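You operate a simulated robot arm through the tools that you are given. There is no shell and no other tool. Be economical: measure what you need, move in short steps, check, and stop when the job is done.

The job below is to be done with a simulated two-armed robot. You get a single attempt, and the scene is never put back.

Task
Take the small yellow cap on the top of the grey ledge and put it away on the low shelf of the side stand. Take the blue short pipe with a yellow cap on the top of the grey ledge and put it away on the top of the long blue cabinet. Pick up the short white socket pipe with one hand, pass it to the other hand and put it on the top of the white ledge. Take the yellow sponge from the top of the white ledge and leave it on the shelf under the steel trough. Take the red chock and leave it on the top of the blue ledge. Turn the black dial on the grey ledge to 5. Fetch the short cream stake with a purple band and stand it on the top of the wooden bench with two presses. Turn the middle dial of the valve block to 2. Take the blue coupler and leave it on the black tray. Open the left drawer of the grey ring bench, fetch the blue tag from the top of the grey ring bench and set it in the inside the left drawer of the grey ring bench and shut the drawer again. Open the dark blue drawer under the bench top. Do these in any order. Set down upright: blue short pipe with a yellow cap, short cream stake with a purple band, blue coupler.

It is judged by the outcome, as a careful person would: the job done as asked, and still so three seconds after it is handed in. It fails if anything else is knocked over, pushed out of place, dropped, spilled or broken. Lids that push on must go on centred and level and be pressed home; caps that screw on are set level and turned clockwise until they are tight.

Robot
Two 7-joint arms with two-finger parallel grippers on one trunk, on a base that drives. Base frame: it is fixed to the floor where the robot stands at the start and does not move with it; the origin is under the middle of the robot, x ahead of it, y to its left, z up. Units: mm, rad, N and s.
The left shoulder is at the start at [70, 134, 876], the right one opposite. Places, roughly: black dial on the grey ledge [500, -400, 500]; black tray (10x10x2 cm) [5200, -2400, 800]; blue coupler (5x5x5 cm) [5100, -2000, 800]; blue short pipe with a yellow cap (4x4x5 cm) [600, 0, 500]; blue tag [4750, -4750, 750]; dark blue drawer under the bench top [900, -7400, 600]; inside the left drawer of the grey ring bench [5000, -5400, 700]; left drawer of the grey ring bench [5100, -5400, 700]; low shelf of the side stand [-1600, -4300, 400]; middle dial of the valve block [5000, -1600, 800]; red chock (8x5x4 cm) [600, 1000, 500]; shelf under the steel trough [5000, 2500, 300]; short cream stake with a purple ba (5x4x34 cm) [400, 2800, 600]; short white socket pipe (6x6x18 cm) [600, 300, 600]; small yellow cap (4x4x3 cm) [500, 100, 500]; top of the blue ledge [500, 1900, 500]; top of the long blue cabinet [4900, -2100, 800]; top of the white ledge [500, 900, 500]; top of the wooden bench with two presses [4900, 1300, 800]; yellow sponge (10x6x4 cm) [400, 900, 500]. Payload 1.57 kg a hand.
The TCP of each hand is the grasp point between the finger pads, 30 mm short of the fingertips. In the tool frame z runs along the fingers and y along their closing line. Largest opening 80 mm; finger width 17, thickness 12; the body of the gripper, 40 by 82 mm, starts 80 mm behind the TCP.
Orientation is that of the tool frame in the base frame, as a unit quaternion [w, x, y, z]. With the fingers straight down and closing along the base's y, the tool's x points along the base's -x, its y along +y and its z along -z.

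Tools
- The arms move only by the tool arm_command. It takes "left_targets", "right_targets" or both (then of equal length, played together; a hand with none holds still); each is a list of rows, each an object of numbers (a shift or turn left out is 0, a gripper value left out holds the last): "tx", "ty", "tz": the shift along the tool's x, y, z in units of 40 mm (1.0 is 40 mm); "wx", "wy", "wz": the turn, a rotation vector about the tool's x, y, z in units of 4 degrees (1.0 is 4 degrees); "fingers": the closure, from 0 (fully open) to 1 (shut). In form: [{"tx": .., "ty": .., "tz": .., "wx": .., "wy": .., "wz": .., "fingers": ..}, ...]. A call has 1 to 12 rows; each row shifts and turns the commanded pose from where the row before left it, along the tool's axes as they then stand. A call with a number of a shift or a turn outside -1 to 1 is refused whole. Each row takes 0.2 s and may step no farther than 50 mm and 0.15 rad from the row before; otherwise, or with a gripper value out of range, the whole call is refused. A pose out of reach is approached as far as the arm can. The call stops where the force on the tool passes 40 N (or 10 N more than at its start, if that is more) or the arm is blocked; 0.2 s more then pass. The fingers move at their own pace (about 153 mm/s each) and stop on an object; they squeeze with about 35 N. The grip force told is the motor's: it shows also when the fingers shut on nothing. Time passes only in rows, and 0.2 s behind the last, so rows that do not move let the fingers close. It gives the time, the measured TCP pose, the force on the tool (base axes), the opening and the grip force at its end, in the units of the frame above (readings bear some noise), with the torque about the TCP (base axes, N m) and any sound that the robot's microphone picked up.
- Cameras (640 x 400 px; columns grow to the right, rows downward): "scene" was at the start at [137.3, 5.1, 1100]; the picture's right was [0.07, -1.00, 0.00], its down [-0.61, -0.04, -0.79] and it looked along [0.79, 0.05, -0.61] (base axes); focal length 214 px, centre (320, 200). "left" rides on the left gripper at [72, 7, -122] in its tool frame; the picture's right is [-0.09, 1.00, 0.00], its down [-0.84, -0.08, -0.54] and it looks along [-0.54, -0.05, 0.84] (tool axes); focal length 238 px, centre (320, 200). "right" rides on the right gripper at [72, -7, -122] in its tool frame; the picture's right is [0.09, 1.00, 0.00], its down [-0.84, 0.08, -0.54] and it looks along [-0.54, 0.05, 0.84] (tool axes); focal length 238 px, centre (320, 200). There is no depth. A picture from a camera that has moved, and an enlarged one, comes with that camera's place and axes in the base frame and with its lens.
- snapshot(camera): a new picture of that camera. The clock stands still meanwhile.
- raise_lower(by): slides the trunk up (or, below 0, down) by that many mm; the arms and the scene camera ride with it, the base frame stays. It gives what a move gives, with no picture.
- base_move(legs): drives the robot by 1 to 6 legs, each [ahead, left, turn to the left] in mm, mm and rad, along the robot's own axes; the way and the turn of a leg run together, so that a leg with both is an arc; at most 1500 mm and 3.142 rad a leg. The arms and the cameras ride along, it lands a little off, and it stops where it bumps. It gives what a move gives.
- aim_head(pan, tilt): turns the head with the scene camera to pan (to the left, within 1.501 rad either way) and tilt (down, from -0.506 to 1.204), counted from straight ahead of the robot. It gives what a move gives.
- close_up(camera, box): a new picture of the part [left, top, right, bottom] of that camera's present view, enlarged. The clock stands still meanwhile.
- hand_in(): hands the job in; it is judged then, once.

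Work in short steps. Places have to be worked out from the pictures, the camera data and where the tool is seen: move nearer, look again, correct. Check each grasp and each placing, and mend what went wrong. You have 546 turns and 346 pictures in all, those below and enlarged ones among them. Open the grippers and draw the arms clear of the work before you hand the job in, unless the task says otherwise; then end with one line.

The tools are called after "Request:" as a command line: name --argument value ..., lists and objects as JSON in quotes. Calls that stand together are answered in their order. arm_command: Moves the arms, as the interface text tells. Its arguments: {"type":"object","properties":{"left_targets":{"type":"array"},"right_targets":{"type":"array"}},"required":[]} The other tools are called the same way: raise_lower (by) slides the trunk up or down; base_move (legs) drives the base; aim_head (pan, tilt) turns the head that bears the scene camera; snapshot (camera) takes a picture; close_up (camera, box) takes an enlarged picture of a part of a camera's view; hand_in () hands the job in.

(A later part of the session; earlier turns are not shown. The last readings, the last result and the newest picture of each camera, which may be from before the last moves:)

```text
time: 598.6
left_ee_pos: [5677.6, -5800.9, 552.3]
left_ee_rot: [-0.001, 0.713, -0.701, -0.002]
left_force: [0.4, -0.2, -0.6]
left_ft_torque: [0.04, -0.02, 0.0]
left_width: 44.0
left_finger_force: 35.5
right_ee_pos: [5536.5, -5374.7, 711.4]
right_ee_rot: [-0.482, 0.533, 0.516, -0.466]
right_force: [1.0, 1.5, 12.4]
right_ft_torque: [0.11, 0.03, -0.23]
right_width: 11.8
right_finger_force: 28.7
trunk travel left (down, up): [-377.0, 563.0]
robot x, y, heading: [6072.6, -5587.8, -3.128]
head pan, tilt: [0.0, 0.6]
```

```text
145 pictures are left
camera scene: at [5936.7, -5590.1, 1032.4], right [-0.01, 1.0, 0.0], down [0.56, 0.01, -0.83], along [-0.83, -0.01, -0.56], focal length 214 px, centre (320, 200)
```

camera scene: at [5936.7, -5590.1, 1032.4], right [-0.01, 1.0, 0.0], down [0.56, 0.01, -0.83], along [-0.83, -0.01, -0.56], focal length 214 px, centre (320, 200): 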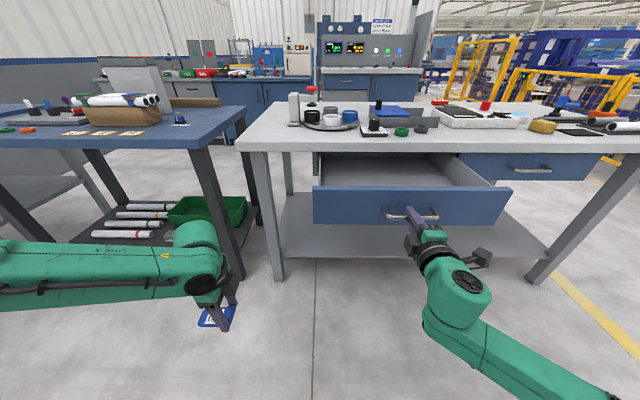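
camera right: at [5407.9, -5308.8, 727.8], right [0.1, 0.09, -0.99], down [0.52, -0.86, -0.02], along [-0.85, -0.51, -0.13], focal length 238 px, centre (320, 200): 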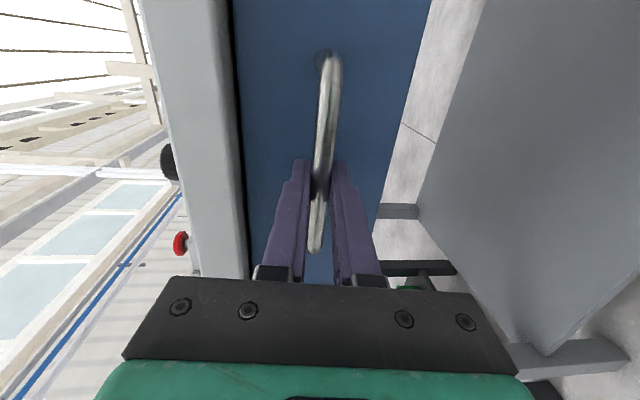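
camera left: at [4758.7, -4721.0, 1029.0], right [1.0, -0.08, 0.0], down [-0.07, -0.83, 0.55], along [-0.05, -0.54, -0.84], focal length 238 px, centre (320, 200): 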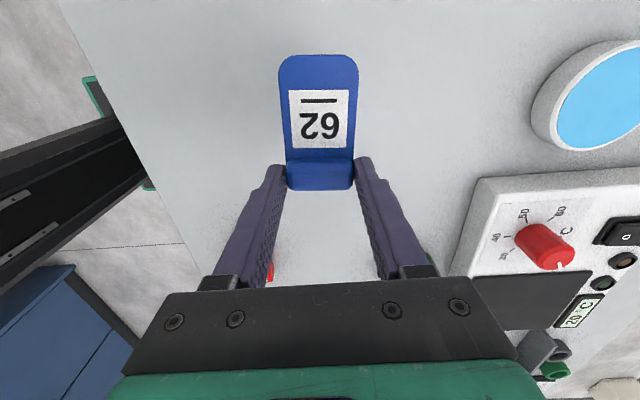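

The drawer is open about 250 mm. I release the handle, back straight off, and raise the right hand (kept level for closing later).

Request:
arm_command --right_targets '[{"fingers": 0.3}, {"fingers": 0.3}, {}]'

Request:
base_move --legs '[[-120, 0, 0]]'

Request:
arm_command --right_targets '[{"ty": -1}, {"ty": -1}, {"ty": -1}, {"ty": -1}, {"ty": -1}, {"ty": -1}]'

Request:
snapshot --camera "scene"

```text
time: 599.5
left_ee_pos: [5676.9, -5801.5, 551.9]
left_ee_rot: [-0.003, 0.713, -0.701, -0.002]
left_force: [0.2, -0.2, -0.4]
left_ft_torque: [0.03, -0.01, -0.01]
left_width: 44.0
left_finger_force: 35.2
right_ee_pos: [5535.5, -5376.6, 709.7]
right_ee_rot: [-0.482, 0.532, 0.517, -0.466]
right_force: [0.1, -0.7, 0.1]
right_ft_torque: [0.04, 0.0, 0.02]
right_width: 56.0
right_finger_force: 0.1
trunk travel left (down, up): [-377.0, 563.0]
robot x, y, heading: [6074.5, -5583.4, -3.126]
head pan, tilt: [0.0, 0.6]
```

```text
time: 600.7
left_ee_pos: [5798.1, -5799.6, 552.8]
left_ee_rot: [-0.002, 0.713, -0.701, -0.002]
left_force: [0.5, -0.6, 0.1]
left_ft_torque: [0.03, -0.01, -0.01]
left_width: 43.8
left_finger_force: 35.1
right_ee_pos: [5656.3, -5374.9, 710.2]
right_ee_rot: [-0.483, 0.533, 0.516, -0.466]
right_force: [0.6, 0.0, 0.3]
right_ft_torque: [0.02, -0.01, -0.03]
right_width: 56.1
right_finger_force: 0.0
trunk travel left (down, up): [-377.0, 563.0]
robot x, y, heading: [6191.2, -5588.7, -3.128]
head pan, tilt: [0.0, 0.6]
```

```text
time: 602.1
left_ee_pos: [5798.7, -5799.9, 552.4]
left_ee_rot: [-0.002, 0.713, -0.701, -0.002]
left_force: [-0.7, 1.3, -0.7]
left_ft_torque: [-0.01, 0.02, -0.03]
left_width: 44.0
left_finger_force: 34.8
right_ee_pos: [5631.0, -5373.9, 948.0]
right_ee_rot: [-0.482, 0.532, 0.517, -0.466]
right_force: [0.2, -0.2, 0.3]
right_ft_torque: [0.01, 0.01, 0.04]
right_width: 55.7
right_finger_force: 0.1
trunk travel left (down, up): [-377.0, 563.0]
robot x, y, heading: [6194.0, -5586.5, -3.135]
head pan, tilt: [0.0, 0.6]
```

```text
144 pictures are left
camera scene: at [6055.7, -5588.6, 1032.0], right [-0.01, 1.0, 0.0], down [0.56, 0.01, -0.83], along [-0.82, -0.01, -0.56], focal length 214 px, centre (320, 200)
```

scene: 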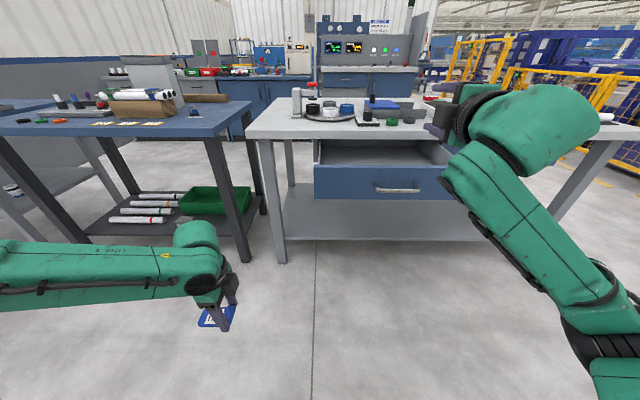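

Raise the trunk so the tag clears the drawer, shift right and approach the drawer with the left hand.

Request:
raise_lower --by 310

Request:
base_move --legs '[[0, -440, 0], [300, 0, 0]]'

Request:
snapshot --camera "left"

Request:
aim_head --pan 0.2 --tilt 0.8

Request:
snapshot --camera "scene"

```text
time: 605.2
left_ee_pos: [5798.4, -5799.1, 862.7]
left_ee_rot: [-0.002, 0.714, -0.7, -0.002]
left_force: [0.4, 0.3, -0.8]
left_ft_torque: [0.01, -0.03, 0.02]
left_width: 44.1
left_finger_force: 34.6
right_ee_pos: [5632.2, -5374.3, 1256.9]
right_ee_rot: [-0.482, 0.533, 0.517, -0.465]
right_force: [0.5, -1.1, 0.2]
right_ft_torque: [0.01, -0.01, 0.0]
right_width: 56.0
right_finger_force: 0.1
trunk travel left (down, up): [-687.0, 253.0]
robot x, y, heading: [6192.0, -5587.1, -3.13]
head pan, tilt: [0.0, 0.6]
```

```text
time: 609.5
left_ee_pos: [5495.7, -5367.9, 862.6]
left_ee_rot: [-0.002, 0.712, -0.703, -0.002]
left_force: [0.3, -0.5, -1.2]
left_ft_torque: [0.0, 0.03, -0.02]
left_width: 44.0
left_finger_force: 34.7
right_ee_pos: [5331.1, -4942.7, 1257.1]
right_ee_rot: [-0.483, 0.534, 0.515, -0.465]
right_force: [-0.8, 0.3, 0.3]
right_ft_torque: [0.0, 0.01, -0.03]
right_width: 56.2
right_finger_force: 0.0
trunk travel left (down, up): [-687.0, 253.0]
robot x, y, heading: [5893.6, -5152.9, -3.136]
head pan, tilt: [0.0, 0.6]
```

```text
143 pictures are left
camera left: at [5490.4, -5439.5, 984.6], right [-1.0, 0.08, 0.0], down [0.07, 0.83, 0.55], along [0.04, 0.54, -0.84], focal length 238 px, centre (320, 200)
```

left: 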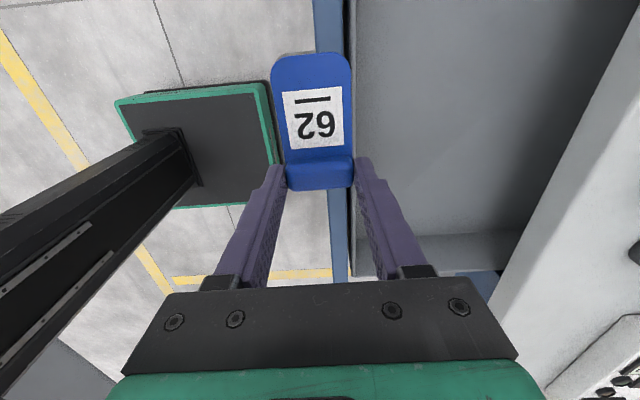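

```text
time: 610.2
left_ee_pos: [5495.7, -5368.3, 862.1]
left_ee_rot: [-0.002, 0.712, -0.702, -0.002]
left_force: [-0.6, 0.0, -0.1]
left_ft_torque: [0.04, 0.0, 0.0]
left_width: 44.1
left_finger_force: 34.7
right_ee_pos: [5330.7, -4942.5, 1256.8]
right_ee_rot: [-0.484, 0.533, 0.515, -0.465]
right_force: [-0.1, 1.0, -0.1]
right_ft_torque: [0.0, 0.02, 0.01]
right_width: 55.8
right_finger_force: 0.0
trunk travel left (down, up): [-687.0, 253.0]
robot x, y, heading: [5892.5, -5155.4, -3.141]
head pan, tilt: [0.201, 0.799]
```

```text
142 pictures are left
camera scene: at [5762.6, -5172.7, 1325.1], right [-0.21, 0.98, 0.0], down [0.7, 0.15, -0.7], along [-0.68, -0.14, -0.72], focal length 214 px, centre (320, 200)
```

scene: 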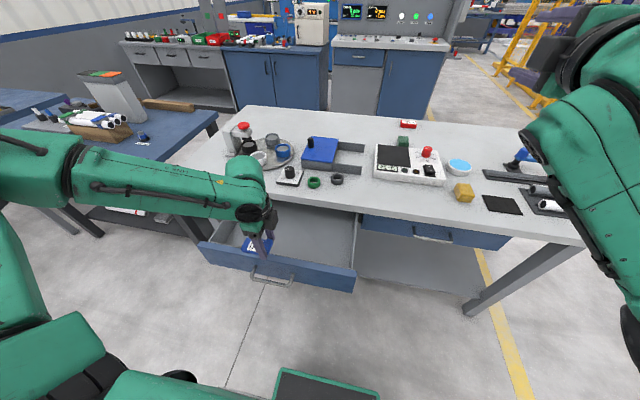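

I move forward 110 mm so the hand is over the drawer's interior, then lower.

Request:
base_move --legs '[[108, 0, 0]]'

Request:
raise_lower --by -80

Request:
snapshot --camera "left"

```text
time: 611.4
left_ee_pos: [5388.6, -5367.5, 862.8]
left_ee_rot: [-0.002, 0.711, -0.703, -0.002]
left_force: [0.2, -0.2, -0.7]
left_ft_torque: [-0.02, 0.0, -0.02]
left_width: 43.9
left_finger_force: 34.6
right_ee_pos: [5224.0, -4942.9, 1257.9]
right_ee_rot: [-0.483, 0.534, 0.515, -0.465]
right_force: [-0.6, -0.4, 0.1]
right_ft_torque: [0.0, -0.01, -0.01]
right_width: 55.8
right_finger_force: 0.1
trunk travel left (down, up): [-687.0, 253.0]
robot x, y, heading: [5785.3, -5158.2, -3.136]
head pan, tilt: [0.201, 0.799]
```

```text
time: 612.5
left_ee_pos: [5389.2, -5367.4, 782.6]
left_ee_rot: [-0.001, 0.711, -0.703, -0.002]
left_force: [-0.1, 0.2, -0.7]
left_ft_torque: [0.0, 0.04, 0.03]
left_width: 43.8
left_finger_force: 34.8
right_ee_pos: [5222.5, -4941.6, 1179.2]
right_ee_rot: [-0.483, 0.533, 0.515, -0.466]
right_force: [0.2, 0.3, 0.1]
right_ft_torque: [0.0, -0.01, 0.0]
right_width: 56.0
right_finger_force: 0.0
trunk travel left (down, up): [-607.0, 333.0]
robot x, y, heading: [5784.8, -5155.4, -3.139]
head pan, tilt: [0.201, 0.799]
```

```text
141 pictures are left
camera left: at [5382.6, -5440.1, 904.4], right [-1.0, 0.08, 0.0], down [0.07, 0.83, 0.55], along [0.04, 0.54, -0.84], focal length 238 px, centre (320, 200)
```

left: 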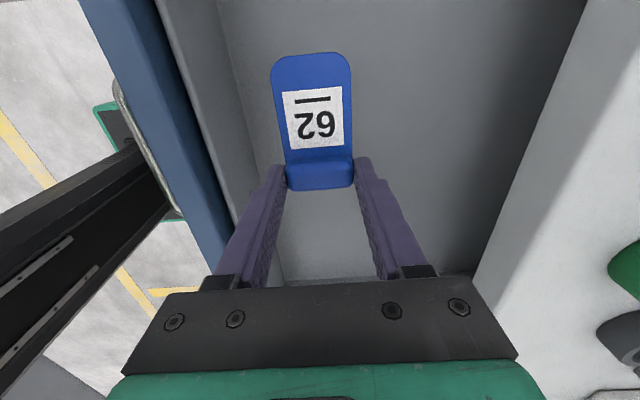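

Good. Lower further to the drawer floor.

Request:
raise_lower --by -45

Request:
raise_lower --by -12

Request:
snapshot --camera "left"

```text
time: 613.4
left_ee_pos: [5387.7, -5368.3, 737.8]
left_ee_rot: [-0.002, 0.712, -0.702, -0.003]
left_force: [-0.9, 0.7, -0.1]
left_ft_torque: [0.0, -0.01, -0.01]
left_width: 44.2
left_finger_force: 35.4
right_ee_pos: [5223.7, -4942.4, 1132.1]
right_ee_rot: [-0.483, 0.535, 0.515, -0.465]
right_force: [1.2, 0.0, -0.7]
right_ft_torque: [-0.02, 0.0, 0.0]
right_width: 55.9
right_finger_force: 0.0
trunk travel left (down, up): [-562.0, 378.0]
robot x, y, heading: [5783.3, -5152.5, -3.133]
head pan, tilt: [0.201, 0.799]
```

```text
time: 614.0
left_ee_pos: [5388.3, -5369.4, 724.4]
left_ee_rot: [-0.001, 0.711, -0.703, -0.002]
left_force: [-0.4, -0.5, -0.2]
left_ft_torque: [-0.01, 0.02, -0.01]
left_width: 44.2
left_finger_force: 35.3
right_ee_pos: [5222.9, -4942.4, 1119.4]
right_ee_rot: [-0.483, 0.534, 0.516, -0.464]
right_force: [0.1, 0.2, -0.8]
right_ft_torque: [-0.01, -0.03, 0.01]
right_width: 56.1
right_finger_force: 0.0
trunk travel left (down, up): [-550.0, 390.0]
robot x, y, heading: [5785.6, -5154.5, -3.135]
head pan, tilt: [0.201, 0.799]
```

```text
140 pictures are left
camera left: at [5382.7, -5440.1, 847.4], right [-1.0, 0.08, 0.0], down [0.07, 0.83, 0.55], along [0.04, 0.54, -0.84], focal length 238 px, centre (320, 200)
```

left: 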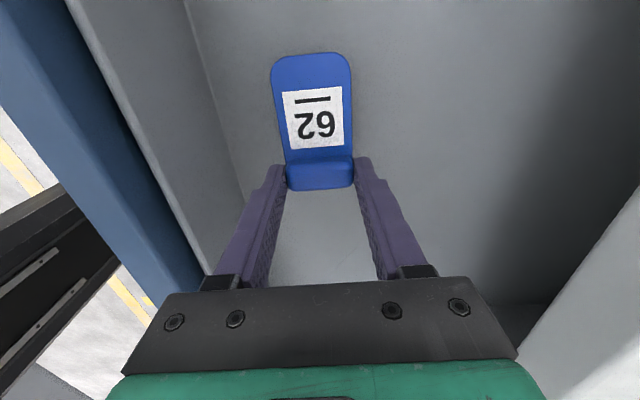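

Request:
raise_lower --by -12

Request:
raise_lower --by -8

```text
time: 614.6
left_ee_pos: [5389.2, -5369.2, 713.6]
left_ee_rot: [-0.003, 0.711, -0.703, -0.001]
left_force: [-0.3, 0.8, -0.1]
left_ft_torque: [-0.03, 0.02, 0.01]
left_width: 44.0
left_finger_force: 34.3
right_ee_pos: [5222.0, -4942.3, 1107.3]
right_ee_rot: [-0.483, 0.534, 0.515, -0.464]
right_force: [-0.4, -0.8, -0.5]
right_ft_torque: [0.01, -0.02, 0.0]
right_width: 55.9
right_finger_force: 0.0
trunk travel left (down, up): [-538.0, 402.0]
robot x, y, heading: [5785.1, -5156.4, -3.13]
head pan, tilt: [0.201, 0.799]
```

```text
time: 615.2
left_ee_pos: [5388.3, -5367.5, 706.7]
left_ee_rot: [-0.001, 0.711, -0.703, -0.002]
left_force: [0.2, 0.0, -0.6]
left_ft_torque: [-0.01, 0.0, -0.01]
left_width: 43.9
left_finger_force: 34.6
right_ee_pos: [5222.5, -4942.4, 1100.2]
right_ee_rot: [-0.483, 0.534, 0.515, -0.465]
right_force: [-0.1, -0.5, -0.3]
right_ft_torque: [-0.02, 0.01, -0.01]
right_width: 55.8
right_finger_force: 0.1
trunk travel left (down, up): [-530.0, 410.0]
robot x, y, heading: [5782.6, -5158.3, -3.133]
head pan, tilt: [0.201, 0.799]
```

Request:
raise_lower --by -8

Request:
raise_lower --by -6

```text
time: 615.8
left_ee_pos: [5389.4, -5368.6, 697.4]
left_ee_rot: [-0.002, 0.711, -0.703, -0.002]
left_force: [-0.7, -0.8, 4.5]
left_ft_torque: [-0.11, -0.09, -0.02]
left_width: 44.1
left_finger_force: 35.3
right_ee_pos: [5224.1, -4942.0, 1092.3]
right_ee_rot: [-0.483, 0.534, 0.515, -0.465]
right_force: [-0.3, -0.1, -0.2]
right_ft_torque: [-0.02, 0.03, -0.01]
right_width: 55.9
right_finger_force: 0.1
trunk travel left (down, up): [-522.0, 418.0]
robot x, y, heading: [5784.5, -5154.9, -3.136]
head pan, tilt: [0.201, 0.799]
```

```text
time: 616.2
left_ee_pos: [5384.1, -5369.4, 697.1]
left_ee_rot: [0.005, 0.711, -0.703, -0.006]
left_force: [0.5, -1.4, 19.2]
left_ft_torque: [-0.08, -0.6, 0.04]
left_width: 43.9
left_finger_force: 35.0
right_ee_pos: [5223.5, -4942.4, 1088.3]
right_ee_rot: [-0.483, 0.534, 0.515, -0.465]
right_force: [0.0, 0.7, 0.3]
right_ft_torque: [0.0, -0.04, 0.0]
right_width: 55.9
right_finger_force: 0.0
trunk travel left (down, up): [-518.0, 422.0]
robot x, y, heading: [5782.2, -5153.6, -3.133]
head pan, tilt: [0.201, 0.799]
stopped: the force on the tool passed its limit (the readings are from after the stop); the commanded pose is now the measured one
```

Contact with the drawer floor. Release, then rise and check.

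Request:
arm_command --left_targets '[{"fingers": 0.2}, {"fingers": 0.2}, {}]'

Request:
raise_lower --by 170

Request:
snapshot --camera "left"

```text
time: 617.0
left_ee_pos: [5387.8, -5367.6, 698.4]
left_ee_rot: [0.005, 0.712, -0.702, -0.006]
left_force: [0.6, -3.6, 27.6]
left_ft_torque: [-0.11, -1.1, -0.22]
left_width: 63.9
left_finger_force: 0.0
right_ee_pos: [5225.2, -4941.7, 1090.5]
right_ee_rot: [-0.484, 0.534, 0.513, -0.466]
right_force: [0.4, 0.4, -0.5]
right_ft_torque: [0.03, -0.04, 0.02]
right_width: 56.1
right_finger_force: 0.0
trunk travel left (down, up): [-518.0, 422.0]
robot x, y, heading: [5784.3, -5156.4, -3.134]
head pan, tilt: [0.201, 0.799]
```

```text
time: 618.9
left_ee_pos: [5384.7, -5368.4, 865.5]
left_ee_rot: [0.002, 0.711, -0.703, -0.003]
left_force: [0.2, -0.4, 0.7]
left_ft_torque: [-0.01, -0.01, -0.02]
left_width: 64.0
left_finger_force: 0.2
right_ee_pos: [5222.1, -4941.9, 1257.6]
right_ee_rot: [-0.483, 0.533, 0.516, -0.465]
right_force: [-0.1, -0.4, 0.8]
right_ft_torque: [-0.01, 0.0, 0.02]
right_width: 55.9
right_finger_force: 0.1
trunk travel left (down, up): [-688.0, 252.0]
robot x, y, heading: [5781.4, -5157.6, -3.135]
head pan, tilt: [0.201, 0.799]
```

```text
139 pictures are left
camera left: at [5380.8, -5440.4, 988.2], right [-1.0, 0.08, 0.01], down [0.07, 0.84, 0.54], along [0.04, 0.54, -0.84], focal length 238 px, centre (320, 200)
```

left: 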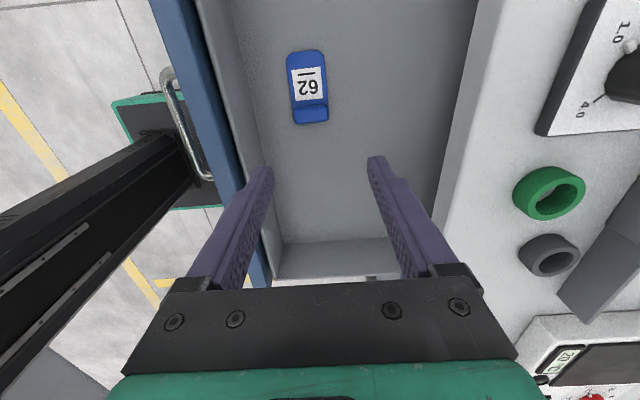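

The tag lies in the drawer. I back off, bring the right hand down in line with the handle again.

Request:
base_move --legs '[[-415, 0, 0], [0, 430, 0]]'

Request:
arm_command --right_targets '[{"ty": 1}, {"ty": 1}, {"ty": 1}, {"ty": 1}, {"ty": 1}, {"ty": 1}]'

Request:
raise_lower --by -308

Request:
snapshot --camera "right"

```text
time: 623.7
left_ee_pos: [5800.1, -5788.1, 866.1]
left_ee_rot: [0.003, 0.711, -0.703, -0.003]
left_force: [0.1, -0.5, -0.4]
left_ft_torque: [0.03, 0.0, 0.05]
left_width: 63.8
left_finger_force: 0.0
right_ee_pos: [5636.8, -5362.6, 1257.1]
right_ee_rot: [-0.482, 0.534, 0.515, -0.465]
right_force: [-0.7, 0.1, 0.0]
right_ft_torque: [0.0, 0.0, 0.02]
right_width: 55.7
right_finger_force: 0.1
trunk travel left (down, up): [-688.0, 252.0]
robot x, y, heading: [6198.4, -5574.3, -3.135]
head pan, tilt: [0.201, 0.799]
```

```text
time: 625.1
left_ee_pos: [5799.4, -5788.1, 866.2]
left_ee_rot: [0.003, 0.711, -0.703, -0.004]
left_force: [-0.2, 0.0, -0.2]
left_ft_torque: [0.02, 0.01, 0.01]
left_width: 63.7
left_finger_force: 0.1
right_ee_pos: [5662.1, -5364.2, 1020.8]
right_ee_rot: [-0.484, 0.534, 0.514, -0.465]
right_force: [0.1, -0.4, -0.1]
right_ft_torque: [-0.03, 0.01, 0.03]
right_width: 55.9
right_finger_force: 0.1
trunk travel left (down, up): [-688.0, 252.0]
robot x, y, heading: [6198.2, -5581.9, -3.129]
head pan, tilt: [0.201, 0.799]
```

```text
time: 628.1
left_ee_pos: [5800.3, -5788.1, 558.4]
left_ee_rot: [0.002, 0.711, -0.703, -0.004]
left_force: [-0.6, 0.3, -0.1]
left_ft_torque: [-0.02, -0.01, -0.01]
left_width: 64.2
left_finger_force: 0.2
right_ee_pos: [5663.8, -5365.0, 713.0]
right_ee_rot: [-0.484, 0.533, 0.516, -0.465]
right_force: [0.1, -0.1, 0.2]
right_ft_torque: [0.02, 0.04, 0.01]
right_width: 56.0
right_finger_force: 0.0
trunk travel left (down, up): [-380.0, 560.0]
robot x, y, heading: [6199.5, -5577.4, -3.134]
head pan, tilt: [0.201, 0.799]
```

```text
138 pictures are left
camera right: at [5784.9, -5296.7, 730.9], right [0.1, 0.09, -0.99], down [0.52, -0.86, -0.02], along [-0.85, -0.51, -0.13], focal length 238 px, centre (320, 200)
```

right: 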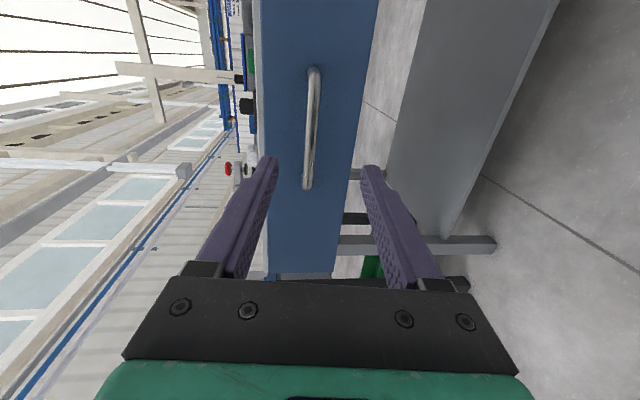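

Advance 126 mm and grip the handle again.

Request:
base_move --legs '[[126, 0, 0]]'

Request:
arm_command --right_targets '[{"fingers": 1}, {"fingers": 1}, {"fingers": 1}]'

Request:
snapshot --camera "right"

```text
time: 629.4
left_ee_pos: [5673.3, -5789.0, 558.9]
left_ee_rot: [0.002, 0.711, -0.704, -0.003]
left_force: [-0.2, 0.2, 0.7]
left_ft_torque: [0.0, -0.07, 0.0]
left_width: 64.1
left_finger_force: 0.0
right_ee_pos: [5536.8, -5364.4, 712.8]
right_ee_rot: [-0.484, 0.535, 0.514, -0.464]
right_force: [0.1, 0.2, -0.2]
right_ft_torque: [-0.01, 0.0, 0.04]
right_width: 56.1
right_finger_force: 0.0
trunk travel left (down, up): [-380.0, 560.0]
robot x, y, heading: [6074.9, -5576.0, -3.137]
head pan, tilt: [0.201, 0.799]
```

```text
time: 630.2
left_ee_pos: [5673.3, -5787.7, 557.0]
left_ee_rot: [0.002, 0.711, -0.703, -0.003]
left_force: [0.0, -0.4, -0.2]
left_ft_torque: [0.0, 0.0, -0.01]
left_width: 63.8
left_finger_force: 0.0
right_ee_pos: [5536.3, -5364.2, 710.5]
right_ee_rot: [-0.482, 0.536, 0.516, -0.463]
right_force: [0.5, -2.5, -13.2]
right_ft_torque: [0.16, -0.05, -0.05]
right_width: 11.7
right_finger_force: 29.3
trunk travel left (down, up): [-380.0, 560.0]
robot x, y, heading: [6075.0, -5578.8, -3.136]
head pan, tilt: [0.201, 0.799]
```

```text
137 pictures are left
camera right: at [5657.6, -5297.0, 728.6], right [0.11, 0.09, -0.99], down [0.52, -0.86, -0.02], along [-0.85, -0.51, -0.14], focal length 238 px, centre (320, 200)
```

right: 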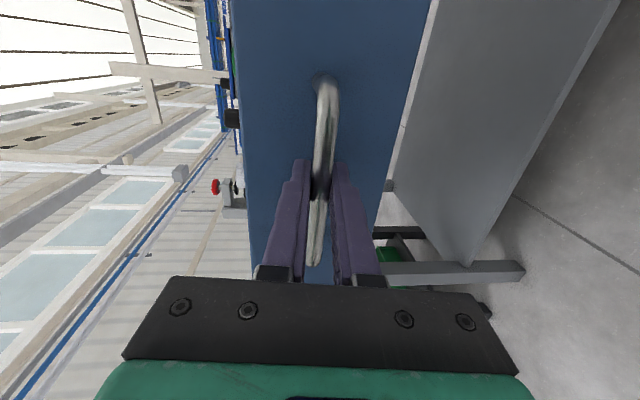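

Gripped. Push the drawer shut by driving forward.

Request:
base_move --legs '[[235, 0, 0]]'

Request:
base_move --legs '[[20, 0, 0]]'

```text
time: 632.0
left_ee_pos: [5435.2, -5789.2, 557.5]
left_ee_rot: [0.002, 0.712, -0.703, -0.001]
left_force: [-0.5, -0.1, 0.3]
left_ft_torque: [0.01, -0.01, 0.0]
left_width: 64.2
left_finger_force: 0.0
right_ee_pos: [5296.4, -5364.7, 709.5]
right_ee_rot: [-0.482, 0.536, 0.515, -0.464]
right_force: [0.1, 10.5, -18.7]
right_ft_torque: [0.3, -0.01, -0.6]
right_width: 11.7
right_finger_force: 28.7
trunk travel left (down, up): [-380.0, 560.0]
robot x, y, heading: [5836.5, -5577.2, -3.138]
head pan, tilt: [0.201, 0.799]
```

```text
time: 632.8
left_ee_pos: [5416.6, -5790.1, 559.1]
left_ee_rot: [0.003, 0.711, -0.703, -0.003]
left_force: [1.2, 0.1, 0.8]
left_ft_torque: [0.04, 0.02, 0.0]
left_width: 63.8
left_finger_force: 0.1
right_ee_pos: [5278.2, -5366.2, 709.5]
right_ee_rot: [-0.481, 0.537, 0.516, -0.463]
right_force: [24.5, 3.0, -22.7]
right_ft_torque: [0.18, -0.02, 0.16]
right_width: 11.9
right_finger_force: 28.8
trunk travel left (down, up): [-380.0, 560.0]
robot x, y, heading: [5817.1, -5578.8, -3.134]
head pan, tilt: [0.201, 0.799]
```

The stop is felt at the original position. I release, back off and check.

Request:
arm_command --right_targets '[{"fingers": 0.3}, {"fingers": 0.3}, {}]'

Request:
base_move --legs '[[-300, 0, 0]]'

Request:
close_up --camera "scene" --box '[240, 80, 560, 260]'

```text
time: 633.5
left_ee_pos: [5416.8, -5789.9, 559.3]
left_ee_rot: [0.002, 0.711, -0.703, -0.004]
left_force: [0.0, 0.0, 0.3]
left_ft_torque: [0.01, 0.04, 0.0]
left_width: 63.9
left_finger_force: 0.0
right_ee_pos: [5277.8, -5365.2, 710.7]
right_ee_rot: [-0.482, 0.536, 0.516, -0.463]
right_force: [0.1, 0.5, 0.3]
right_ft_torque: [0.01, -0.03, -0.01]
right_width: 55.9
right_finger_force: 0.2
trunk travel left (down, up): [-380.0, 560.0]
robot x, y, heading: [5816.4, -5576.8, -3.133]
head pan, tilt: [0.201, 0.799]
```

```text
time: 635.6
left_ee_pos: [5711.7, -5789.2, 558.8]
left_ee_rot: [0.003, 0.712, -0.702, -0.004]
left_force: [0.3, 0.0, -0.7]
left_ft_torque: [-0.04, -0.02, -0.01]
left_width: 63.8
left_finger_force: 0.1
right_ee_pos: [5573.0, -5366.6, 711.1]
right_ee_rot: [-0.481, 0.535, 0.517, -0.463]
right_force: [0.2, -0.7, 0.4]
right_ft_torque: [-0.01, 0.0, 0.02]
right_width: 55.7
right_finger_force: 0.1
trunk travel left (down, up): [-380.0, 560.0]
robot x, y, heading: [6110.8, -5577.0, -3.139]
head pan, tilt: [0.201, 0.799]
```

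```text
2.00 times, centred on (400, 170) of scene
camera zoom: at [5981.6, -5593.6, 1018.0], right [-0.21, 0.98, 0.0], down [0.7, 0.15, -0.7], along [-0.68, -0.14, -0.72], focal length 429 px, centre (160, 260)
```

zoom: 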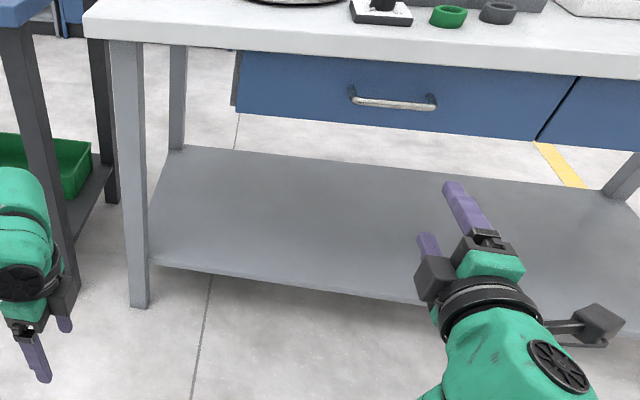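

Drawer is shut flush. Next the dark blue drawer near (900, -7400). I drive back via the aisle, keeping the right hand level for the handle.

Request:
base_move --legs '[[0, -1500, 0], [0, -460, 0], [1500, 0, 0], [1500, 0, 0]]'

Request:
aim_head --pan 0.0 --tilt 0.2

Request:
snapshot --camera "scene"

```text
time: 659.4
left_ee_pos: [2703.0, -3948.4, 558.8]
left_ee_rot: [0.002, 0.727, -0.687, -0.004]
left_force: [-0.2, -0.1, 0.0]
left_ft_torque: [0.03, 0.01, -0.02]
left_width: 63.9
left_finger_force: 0.0
right_ee_pos: [2546.8, -3529.7, 710.6]
right_ee_rot: [-0.472, 0.525, 0.528, -0.473]
right_force: [-0.5, -0.2, -0.2]
right_ft_torque: [-0.01, 0.02, 0.0]
right_width: 56.0
right_finger_force: 0.1
trunk travel left (down, up): [-380.0, 560.0]
robot x, y, heading: [3096.6, -3719.5, -3.089]
head pan, tilt: [0.201, 0.799]
```

```text
time: 660.4
left_ee_pos: [2704.2, -3947.5, 559.0]
left_ee_rot: [0.003, 0.726, -0.687, -0.004]
left_force: [0.5, 0.1, 0.9]
left_ft_torque: [-0.04, 0.01, 0.01]
left_width: 64.1
left_finger_force: 0.1
right_ee_pos: [2545.9, -3531.6, 711.2]
right_ee_rot: [-0.471, 0.525, 0.528, -0.473]
right_force: [0.2, 0.0, 0.4]
right_ft_torque: [0.0, 0.01, 0.04]
right_width: 56.1
right_finger_force: 0.1
trunk travel left (down, up): [-380.0, 560.0]
robot x, y, heading: [3094.3, -3720.3, -3.091]
head pan, tilt: [0.0, 0.201]
```

```text
135 pictures are left
camera scene: at [2950.3, -3725.8, 1071.5], right [-0.05, 1.0, 0.0], down [0.2, 0.01, -0.98], along [-0.98, -0.05, -0.2], focal length 214 px, centre (320, 200)
```

scene: 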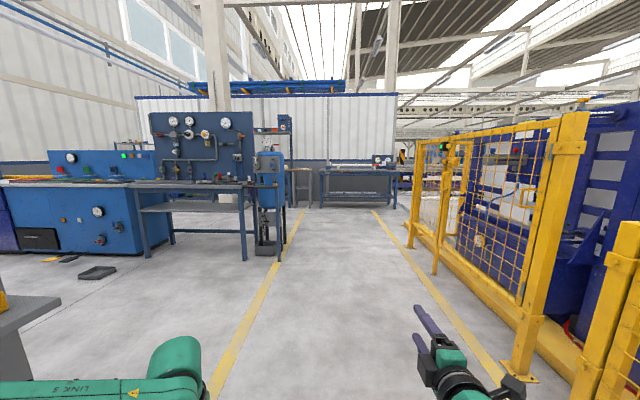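

I zoom on the blue bench at the left, which may be the drawer's bench.

Request:
close_up --camera "scene" --box '[0, 130, 300, 300]'

Request:
aim_head --pan 1.0 --tilt 0.2

Request:
snapshot --camera "scene"

```text
2.13 times, centred on (150, 215) of scene
camera zoom: at [2950.3, -3725.8, 1071.5], right [-0.05, 1.0, 0.0], down [0.2, 0.01, -0.98], along [-0.98, -0.05, -0.2], focal length 458 px, centre (683, 168)
```

zoom: 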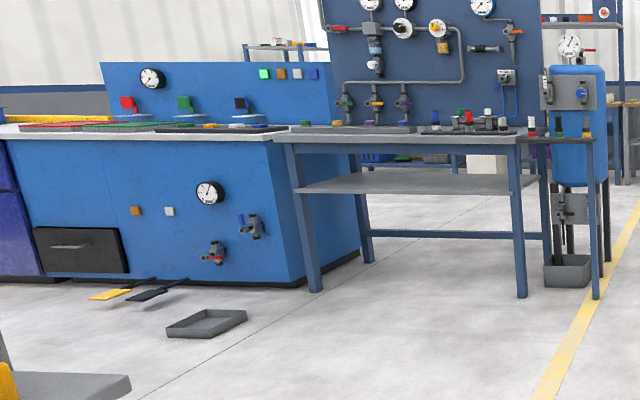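

```text
time: 661.7
left_ee_pos: [2704.8, -3948.2, 558.0]
left_ee_rot: [0.003, 0.726, -0.687, -0.004]
left_force: [-0.5, 0.1, 0.2]
left_ft_torque: [0.01, -0.02, 0.0]
left_width: 63.8
left_finger_force: 0.1
right_ee_pos: [2548.0, -3529.8, 709.7]
right_ee_rot: [-0.471, 0.525, 0.529, -0.472]
right_force: [-0.4, -0.4, -0.5]
right_ft_torque: [0.0, 0.03, 0.01]
right_width: 56.0
right_finger_force: 0.2
trunk travel left (down, up): [-380.0, 560.0]
robot x, y, heading: [3097.4, -3717.0, -3.089]
head pan, tilt: [1.0, 0.201]
```

```text
133 pictures are left
camera scene: at [2997.0, -3801.8, 1071.6], right [-0.87, 0.5, 0.0], down [0.1, 0.17, -0.98], along [-0.49, -0.85, -0.2], focal length 214 px, centre (320, 200)
```

scene: 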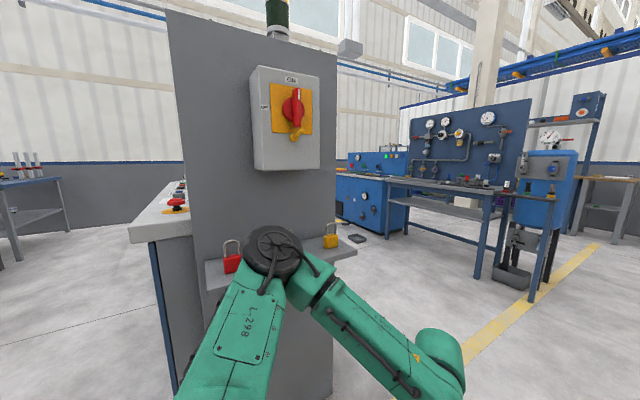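

The left elbow is close to the grey machine; I shift right and straighten, then continue along the aisle.

Request:
base_move --legs '[[0, -170, 0], [0, 0, -0.055], [1500, 0, 0]]'

Request:
aim_head --pan 0.9 --tilt 0.3

Request:
snapshot --camera "scene"

```text
time: 670.5
left_ee_pos: [1197.4, -3757.1, 559.4]
left_ee_rot: [0.003, 0.71, -0.704, -0.004]
left_force: [-0.2, -0.8, -0.5]
left_ft_torque: [0.0, 0.01, -0.02]
left_width: 64.1
left_finger_force: 0.0
right_ee_pos: [1062.7, -3331.5, 710.3]
right_ee_rot: [-0.483, 0.537, 0.515, -0.461]
right_force: [-0.2, -0.6, 0.2]
right_ft_torque: [0.0, -0.02, 0.0]
right_width: 56.0
right_finger_force: 0.0
trunk travel left (down, up): [-380.0, 560.0]
robot x, y, heading: [1595.2, -3543.9, -3.139]
head pan, tilt: [1.0, 0.201]
```

```text
time: 671.2
left_ee_pos: [1198.3, -3757.2, 559.0]
left_ee_rot: [0.002, 0.709, -0.705, -0.003]
left_force: [0.2, 0.0, 0.0]
left_ft_torque: [-0.01, -0.02, 0.0]
left_width: 64.0
left_finger_force: 0.0
right_ee_pos: [1062.5, -3331.3, 710.1]
right_ee_rot: [-0.483, 0.537, 0.515, -0.461]
right_force: [-1.0, -0.7, 0.4]
right_ft_torque: [0.01, 0.0, 0.0]
right_width: 55.9
right_finger_force: 0.1
trunk travel left (down, up): [-380.0, 560.0]
robot x, y, heading: [1597.0, -3547.8, -3.144]
head pan, tilt: [0.901, 0.3]
```

```text
132 pictures are left
camera scene: at [1490.6, -3620.3, 1062.3], right [-0.79, 0.62, 0.0], down [0.18, 0.23, -0.96], along [-0.59, -0.75, -0.3], focal length 214 px, centre (320, 200)
```

scene: 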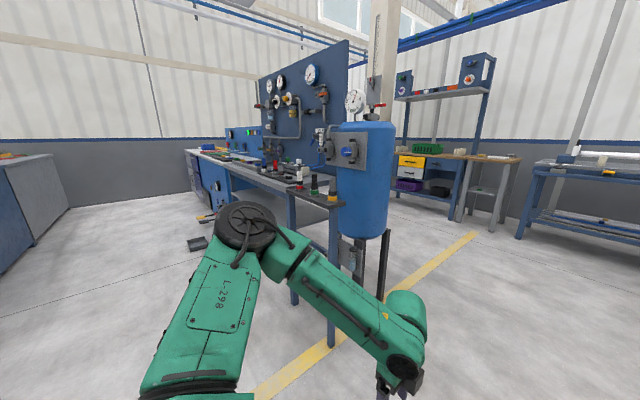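

The bench with the indigo cabinet lies at x≈950, further along −y; the floor at x≈1750 is free. I back up a bit and drive left (−y), then look.

Request:
base_move --legs '[[-180, 0, 0], [0, 1500, 0], [0, 1400, 0]]'

Request:
aim_head --pan 0.4 --tilt 0.4

Request:
snapshot --camera "scene"

```text
time: 686.2
left_ee_pos: [1382.4, -6629.9, 557.3]
left_ee_rot: [0.003, 0.712, -0.703, -0.004]
left_force: [0.9, 0.1, 0.3]
left_ft_torque: [-0.02, 0.01, 0.0]
left_width: 64.0
left_finger_force: 0.0
right_ee_pos: [1243.6, -6206.7, 710.3]
right_ee_rot: [-0.481, 0.536, 0.517, -0.462]
right_force: [-1.1, -0.5, -0.7]
right_ft_torque: [-0.02, 0.03, 0.01]
right_width: 55.8
right_finger_force: 0.2
trunk travel left (down, up): [-380.0, 560.0]
robot x, y, heading: [1781.4, -6416.3, -3.129]
head pan, tilt: [0.901, 0.3]
```

```text
time: 687.1
left_ee_pos: [1382.3, -6629.1, 559.0]
left_ee_rot: [0.002, 0.712, -0.702, -0.003]
left_force: [-0.7, -0.3, 0.1]
left_ft_torque: [0.0, -0.05, 0.0]
left_width: 64.1
left_finger_force: 0.0
right_ee_pos: [1243.0, -6205.3, 710.4]
right_ee_rot: [-0.481, 0.536, 0.517, -0.462]
right_force: [0.2, 0.4, 0.3]
right_ft_torque: [0.01, -0.01, 0.04]
right_width: 56.5
right_finger_force: 0.0
trunk travel left (down, up): [-380.0, 560.0]
robot x, y, heading: [1782.2, -6417.7, -3.136]
head pan, tilt: [0.4, 0.4]
```

```text
131 pictures are left
camera scene: at [1646.2, -6454.7, 1053.1], right [-0.4, 0.92, 0.0], down [0.36, 0.15, -0.92], along [-0.85, -0.37, -0.39], focal length 214 px, centre (320, 200)
```

scene: 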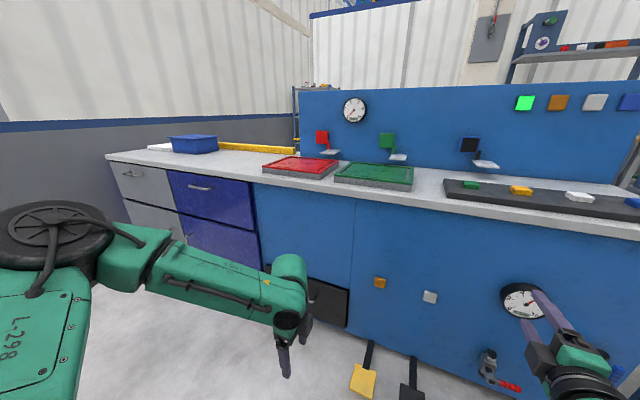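

The dark blue drawer's handle is near (1000, -7350, 715). The wall is close on the left, so I bring the right hand inward first, then drive.

Request:
arm_command --right_targets '[{"tx": -0.95}, {"tx": -0.95}, {"tx": -0.95}, {"tx": -0.95}]'

Request:
base_move --legs '[[0, 800, 0]]'

Request:
aim_head --pan 0.2 --tilt 0.5

Request:
snapshot --camera "scene"

```text
time: 688.1
left_ee_pos: [1383.5, -6629.7, 558.6]
left_ee_rot: [0.002, 0.712, -0.703, -0.004]
left_force: [0.5, 0.3, 0.8]
left_ft_torque: [-0.01, 0.01, 0.02]
left_width: 64.0
left_finger_force: 0.1
right_ee_pos: [1238.2, -6358.7, 709.1]
right_ee_rot: [-0.482, 0.535, 0.517, -0.463]
right_force: [-0.4, -0.3, -0.3]
right_ft_torque: [-0.01, 0.02, 0.0]
right_width: 55.9
right_finger_force: 0.1
trunk travel left (down, up): [-380.0, 560.0]
robot x, y, heading: [1783.5, -6412.1, -3.131]
head pan, tilt: [0.4, 0.4]
```

```text
time: 692.5
left_ee_pos: [1388.3, -7443.8, 558.1]
left_ee_rot: [0.003, 0.712, -0.702, -0.003]
left_force: [0.1, 0.7, 0.9]
left_ft_torque: [0.0, -0.02, -0.01]
left_width: 64.1
left_finger_force: 0.0
right_ee_pos: [1246.7, -7172.7, 709.2]
right_ee_rot: [-0.481, 0.535, 0.517, -0.463]
right_force: [0.1, 0.0, 0.2]
right_ft_torque: [-0.02, 0.0, 0.0]
right_width: 56.0
right_finger_force: 0.0
trunk travel left (down, up): [-380.0, 560.0]
robot x, y, heading: [1787.9, -7230.6, -3.136]
head pan, tilt: [0.4, 0.4]
```

```text
time: 693.2
left_ee_pos: [1389.3, -7444.8, 557.9]
left_ee_rot: [0.003, 0.712, -0.702, -0.004]
left_force: [0.3, -0.7, -0.6]
left_ft_torque: [0.04, 0.02, -0.03]
left_width: 64.2
left_finger_force: 0.1
right_ee_pos: [1245.8, -7172.6, 709.5]
right_ee_rot: [-0.481, 0.535, 0.517, -0.464]
right_force: [0.0, -0.6, 0.4]
right_ft_torque: [0.01, 0.01, 0.02]
right_width: 56.1
right_finger_force: 0.0
trunk travel left (down, up): [-380.0, 560.0]
robot x, y, heading: [1790.7, -7232.9, -3.133]
head pan, tilt: [0.201, 0.499]
```

```text
130 pictures are left
camera scene: at [1649.4, -7250.6, 1043.9], right [-0.21, 0.98, 0.0], down [0.47, 0.1, -0.88], along [-0.86, -0.18, -0.48], focal length 214 px, centre (320, 200)
```

scene: 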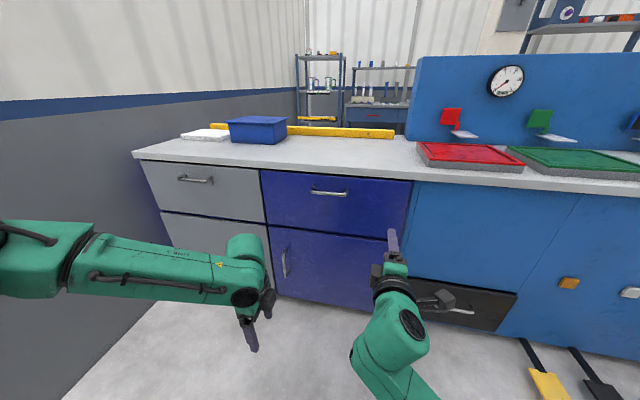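

I align with the handle (y≈-7345) and view with the right hand camera.

Request:
base_move --legs '[[0, 172, 0]]'

Request:
snapshot --camera "right"

Request:
close_up --camera "scene" --box '[240, 150, 440, 300]'

```text
time: 694.7
left_ee_pos: [1393.0, -7618.2, 558.6]
left_ee_rot: [0.002, 0.714, -0.7, -0.004]
left_force: [1.1, 0.5, 0.6]
left_ft_torque: [0.03, 0.04, 0.0]
left_width: 63.8
left_finger_force: 0.1
right_ee_pos: [1248.4, -7348.1, 709.9]
right_ee_rot: [-0.481, 0.534, 0.518, -0.463]
right_force: [-0.3, -0.6, -0.9]
right_ft_torque: [0.0, 0.0, 0.0]
right_width: 55.9
right_finger_force: 0.0
trunk travel left (down, up): [-380.0, 560.0]
robot x, y, heading: [1789.6, -7403.3, -3.128]
head pan, tilt: [0.201, 0.499]
```

```text
129 pictures are left
camera right: at [1369.8, -7279.3, 727.9], right [0.11, 0.09, -0.99], down [0.52, -0.85, -0.02], along [-0.85, -0.51, -0.14], focal length 238 px, centre (320, 200)
```

right: 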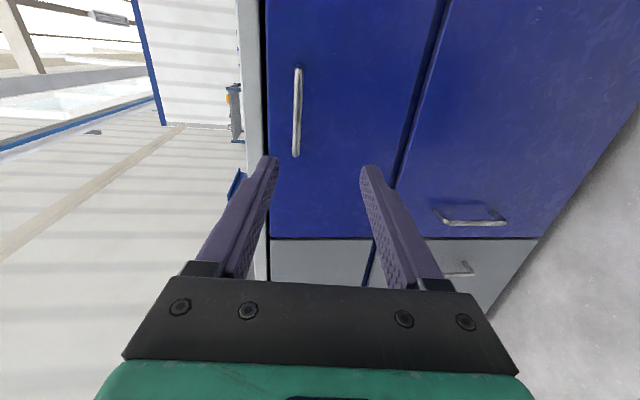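

```text
2.67 times, centred on (340, 225) of scene
camera zoom: at [1651.4, -7424.3, 1043.9], right [-0.21, 0.98, 0.0], down [0.47, 0.1, -0.88], along [-0.86, -0.19, -0.48], focal length 572 px, centre (267, 133)
```

zoom: 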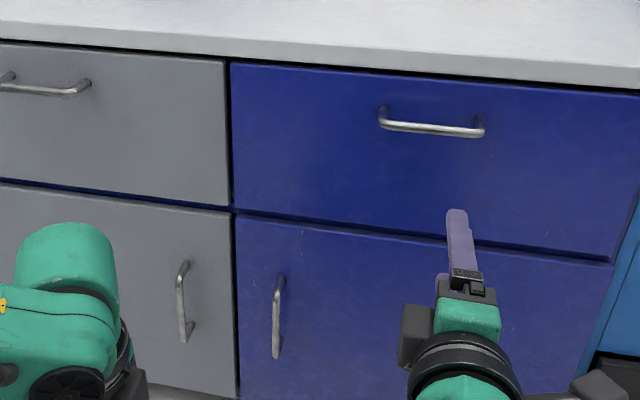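

Handle at about (1010, -7353, 716). I raise 6 mm and advance most of the way, then look.

Request:
raise_lower --by 6

Request:
base_move --legs '[[165, 0, 0]]'

Request:
snapshot --camera "right"

Request:
close_up --camera "scene" --box '[280, 150, 480, 300]'

```text
time: 695.2
left_ee_pos: [1393.4, -7616.4, 564.5]
left_ee_rot: [0.002, 0.713, -0.701, -0.004]
left_force: [-0.6, 0.5, 0.2]
left_ft_torque: [-0.01, 0.01, -0.02]
left_width: 63.9
left_finger_force: 0.0
right_ee_pos: [1247.4, -7345.6, 715.2]
right_ee_rot: [-0.481, 0.534, 0.518, -0.464]
right_force: [0.1, -0.1, 0.0]
right_ft_torque: [0.0, 0.02, 0.01]
right_width: 56.0
right_finger_force: 0.1
trunk travel left (down, up): [-386.0, 554.0]
robot x, y, heading: [1790.0, -7403.1, -3.127]
head pan, tilt: [0.201, 0.499]
```

```text
time: 696.7
left_ee_pos: [1226.7, -7620.6, 563.0]
left_ee_rot: [0.002, 0.713, -0.701, -0.003]
left_force: [-0.8, -0.1, -0.2]
left_ft_torque: [-0.01, -0.01, 0.0]
left_width: 64.0
left_finger_force: 0.1
right_ee_pos: [1083.3, -7351.0, 714.7]
right_ee_rot: [-0.48, 0.534, 0.52, -0.464]
right_force: [0.2, -0.2, -1.1]
right_ft_torque: [0.0, 0.01, 0.03]
right_width: 55.9
right_finger_force: 0.0
trunk travel left (down, up): [-386.0, 554.0]
robot x, y, heading: [1627.8, -7403.1, -3.125]
head pan, tilt: [0.201, 0.499]
```

```text
127 pictures are left
camera right: at [1204.4, -7281.8, 733.4], right [0.11, 0.09, -0.99], down [0.52, -0.85, -0.02], along [-0.85, -0.51, -0.14], focal length 238 px, centre (320, 200)
```

right: 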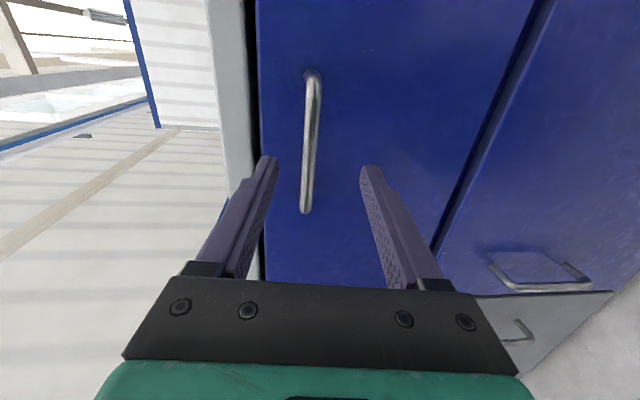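

```text
2.67 times, centred on (380, 225) of scene
camera zoom: at [1486.0, -7426.1, 1049.8], right [-0.21, 0.98, 0.0], down [0.47, 0.1, -0.88], along [-0.86, -0.19, -0.48], focal length 572 px, centre (160, 133)
```

zoom: 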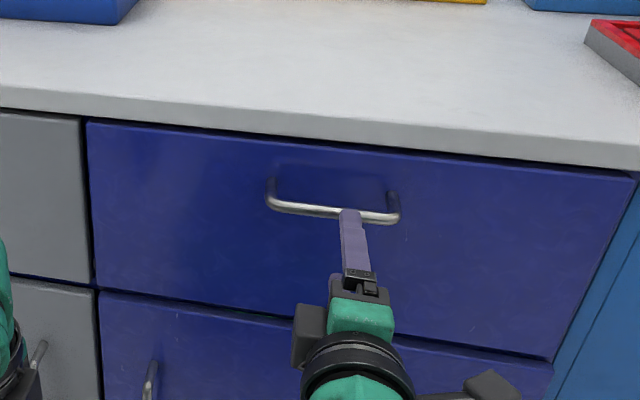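

Same geometry as before; advance 45 mm and close.

Request:
base_move --legs '[[45, 0, 0]]'

Request:
arm_command --right_targets '[{"fingers": 1}, {"fingers": 1}, {"fingers": 1}]'

Request:
snapshot --camera "right"

```text
time: 697.6
left_ee_pos: [1182.2, -7621.8, 563.5]
left_ee_rot: [0.001, 0.714, -0.7, -0.003]
left_force: [-0.2, -0.7, 0.3]
left_ft_torque: [0.01, -0.01, 0.02]
left_width: 64.2
left_finger_force: 0.0
right_ee_pos: [1036.8, -7350.8, 714.2]
right_ee_rot: [-0.479, 0.534, 0.519, -0.464]
right_force: [-0.8, 1.0, 0.2]
right_ft_torque: [0.0, -0.02, 0.04]
right_width: 56.1
right_finger_force: 0.0
trunk travel left (down, up): [-386.0, 554.0]
robot x, y, heading: [1578.0, -7405.9, -3.128]
head pan, tilt: [0.201, 0.499]
```

```text
time: 698.4
left_ee_pos: [1183.5, -7621.9, 566.0]
left_ee_rot: [0.003, 0.715, -0.699, -0.004]
left_force: [-0.6, 0.1, -0.2]
left_ft_torque: [0.01, -0.03, 0.03]
left_width: 64.4
left_finger_force: 0.0
right_ee_pos: [1038.4, -7352.2, 716.6]
right_ee_rot: [-0.482, 0.532, 0.517, -0.466]
right_force: [-3.0, -0.3, 15.3]
right_ft_torque: [-0.11, 0.44, 0.11]
right_width: 11.8
right_finger_force: 28.8
trunk travel left (down, up): [-386.0, 554.0]
robot x, y, heading: [1581.2, -7405.3, -3.124]
head pan, tilt: [0.201, 0.499]
```

```text
125 pictures are left
camera right: at [1160.8, -7283.1, 735.9], right [0.1, 0.09, -0.99], down [0.52, -0.85, -0.02], along [-0.85, -0.52, -0.14], focal length 238 px, centre (320, 200)
```

right: 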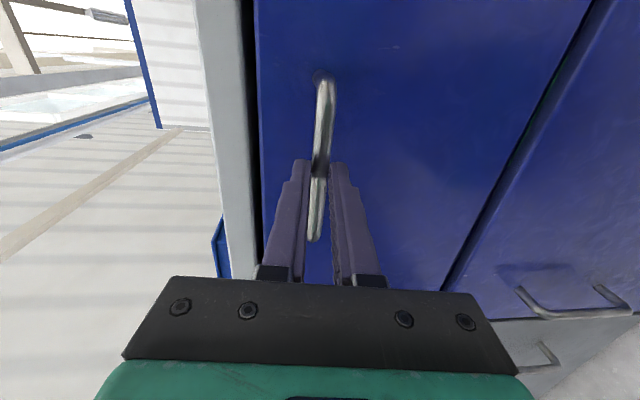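

Gripped. Pull open by driving back.

Request:
base_move --legs '[[-100, 0, 0]]'

Request:
base_move --legs '[[-180, 0, 0]]'

Request:
snapshot --camera "scene"

```text
time: 699.5
left_ee_pos: [1286.9, -7620.9, 565.8]
left_ee_rot: [0.003, 0.714, -0.701, -0.006]
left_force: [-0.2, 0.7, 0.0]
left_ft_torque: [0.02, 0.01, 0.0]
left_width: 63.8
left_finger_force: 0.0
right_ee_pos: [1142.0, -7350.9, 718.3]
right_ee_rot: [-0.481, 0.532, 0.518, -0.466]
right_force: [1.0, -9.4, 20.9]
right_ft_torque: [-0.07, 0.63, 0.32]
right_width: 11.9
right_finger_force: 28.5
trunk travel left (down, up): [-386.0, 554.0]
robot x, y, heading: [1680.0, -7402.8, -3.13]
head pan, tilt: [0.201, 0.499]
```

```text
time: 701.0
left_ee_pos: [1464.4, -7617.1, 565.1]
left_ee_rot: [0.002, 0.716, -0.699, -0.004]
left_force: [0.1, -0.1, -0.1]
left_ft_torque: [0.0, 0.03, 0.03]
left_width: 63.9
left_finger_force: 0.0
right_ee_pos: [1319.9, -7348.2, 717.5]
right_ee_rot: [-0.479, 0.532, 0.519, -0.467]
right_force: [-0.1, 0.2, -0.2]
right_ft_torque: [0.02, 0.0, -0.01]
right_width: 0.1
right_finger_force: 20.9
trunk travel left (down, up): [-386.0, 554.0]
robot x, y, heading: [1858.4, -7403.2, -3.12]
head pan, tilt: [0.201, 0.499]
```

```text
124 pictures are left
camera scene: at [1723.2, -7422.6, 1050.0], right [-0.22, 0.98, 0.0], down [0.47, 0.1, -0.88], along [-0.86, -0.19, -0.48], focal length 214 px, centre (320, 200)
```

scene: 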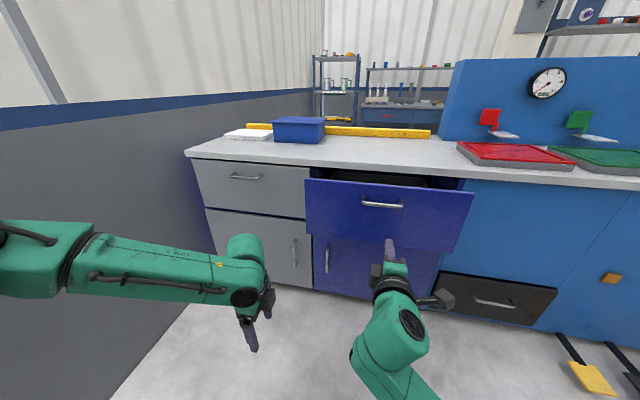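

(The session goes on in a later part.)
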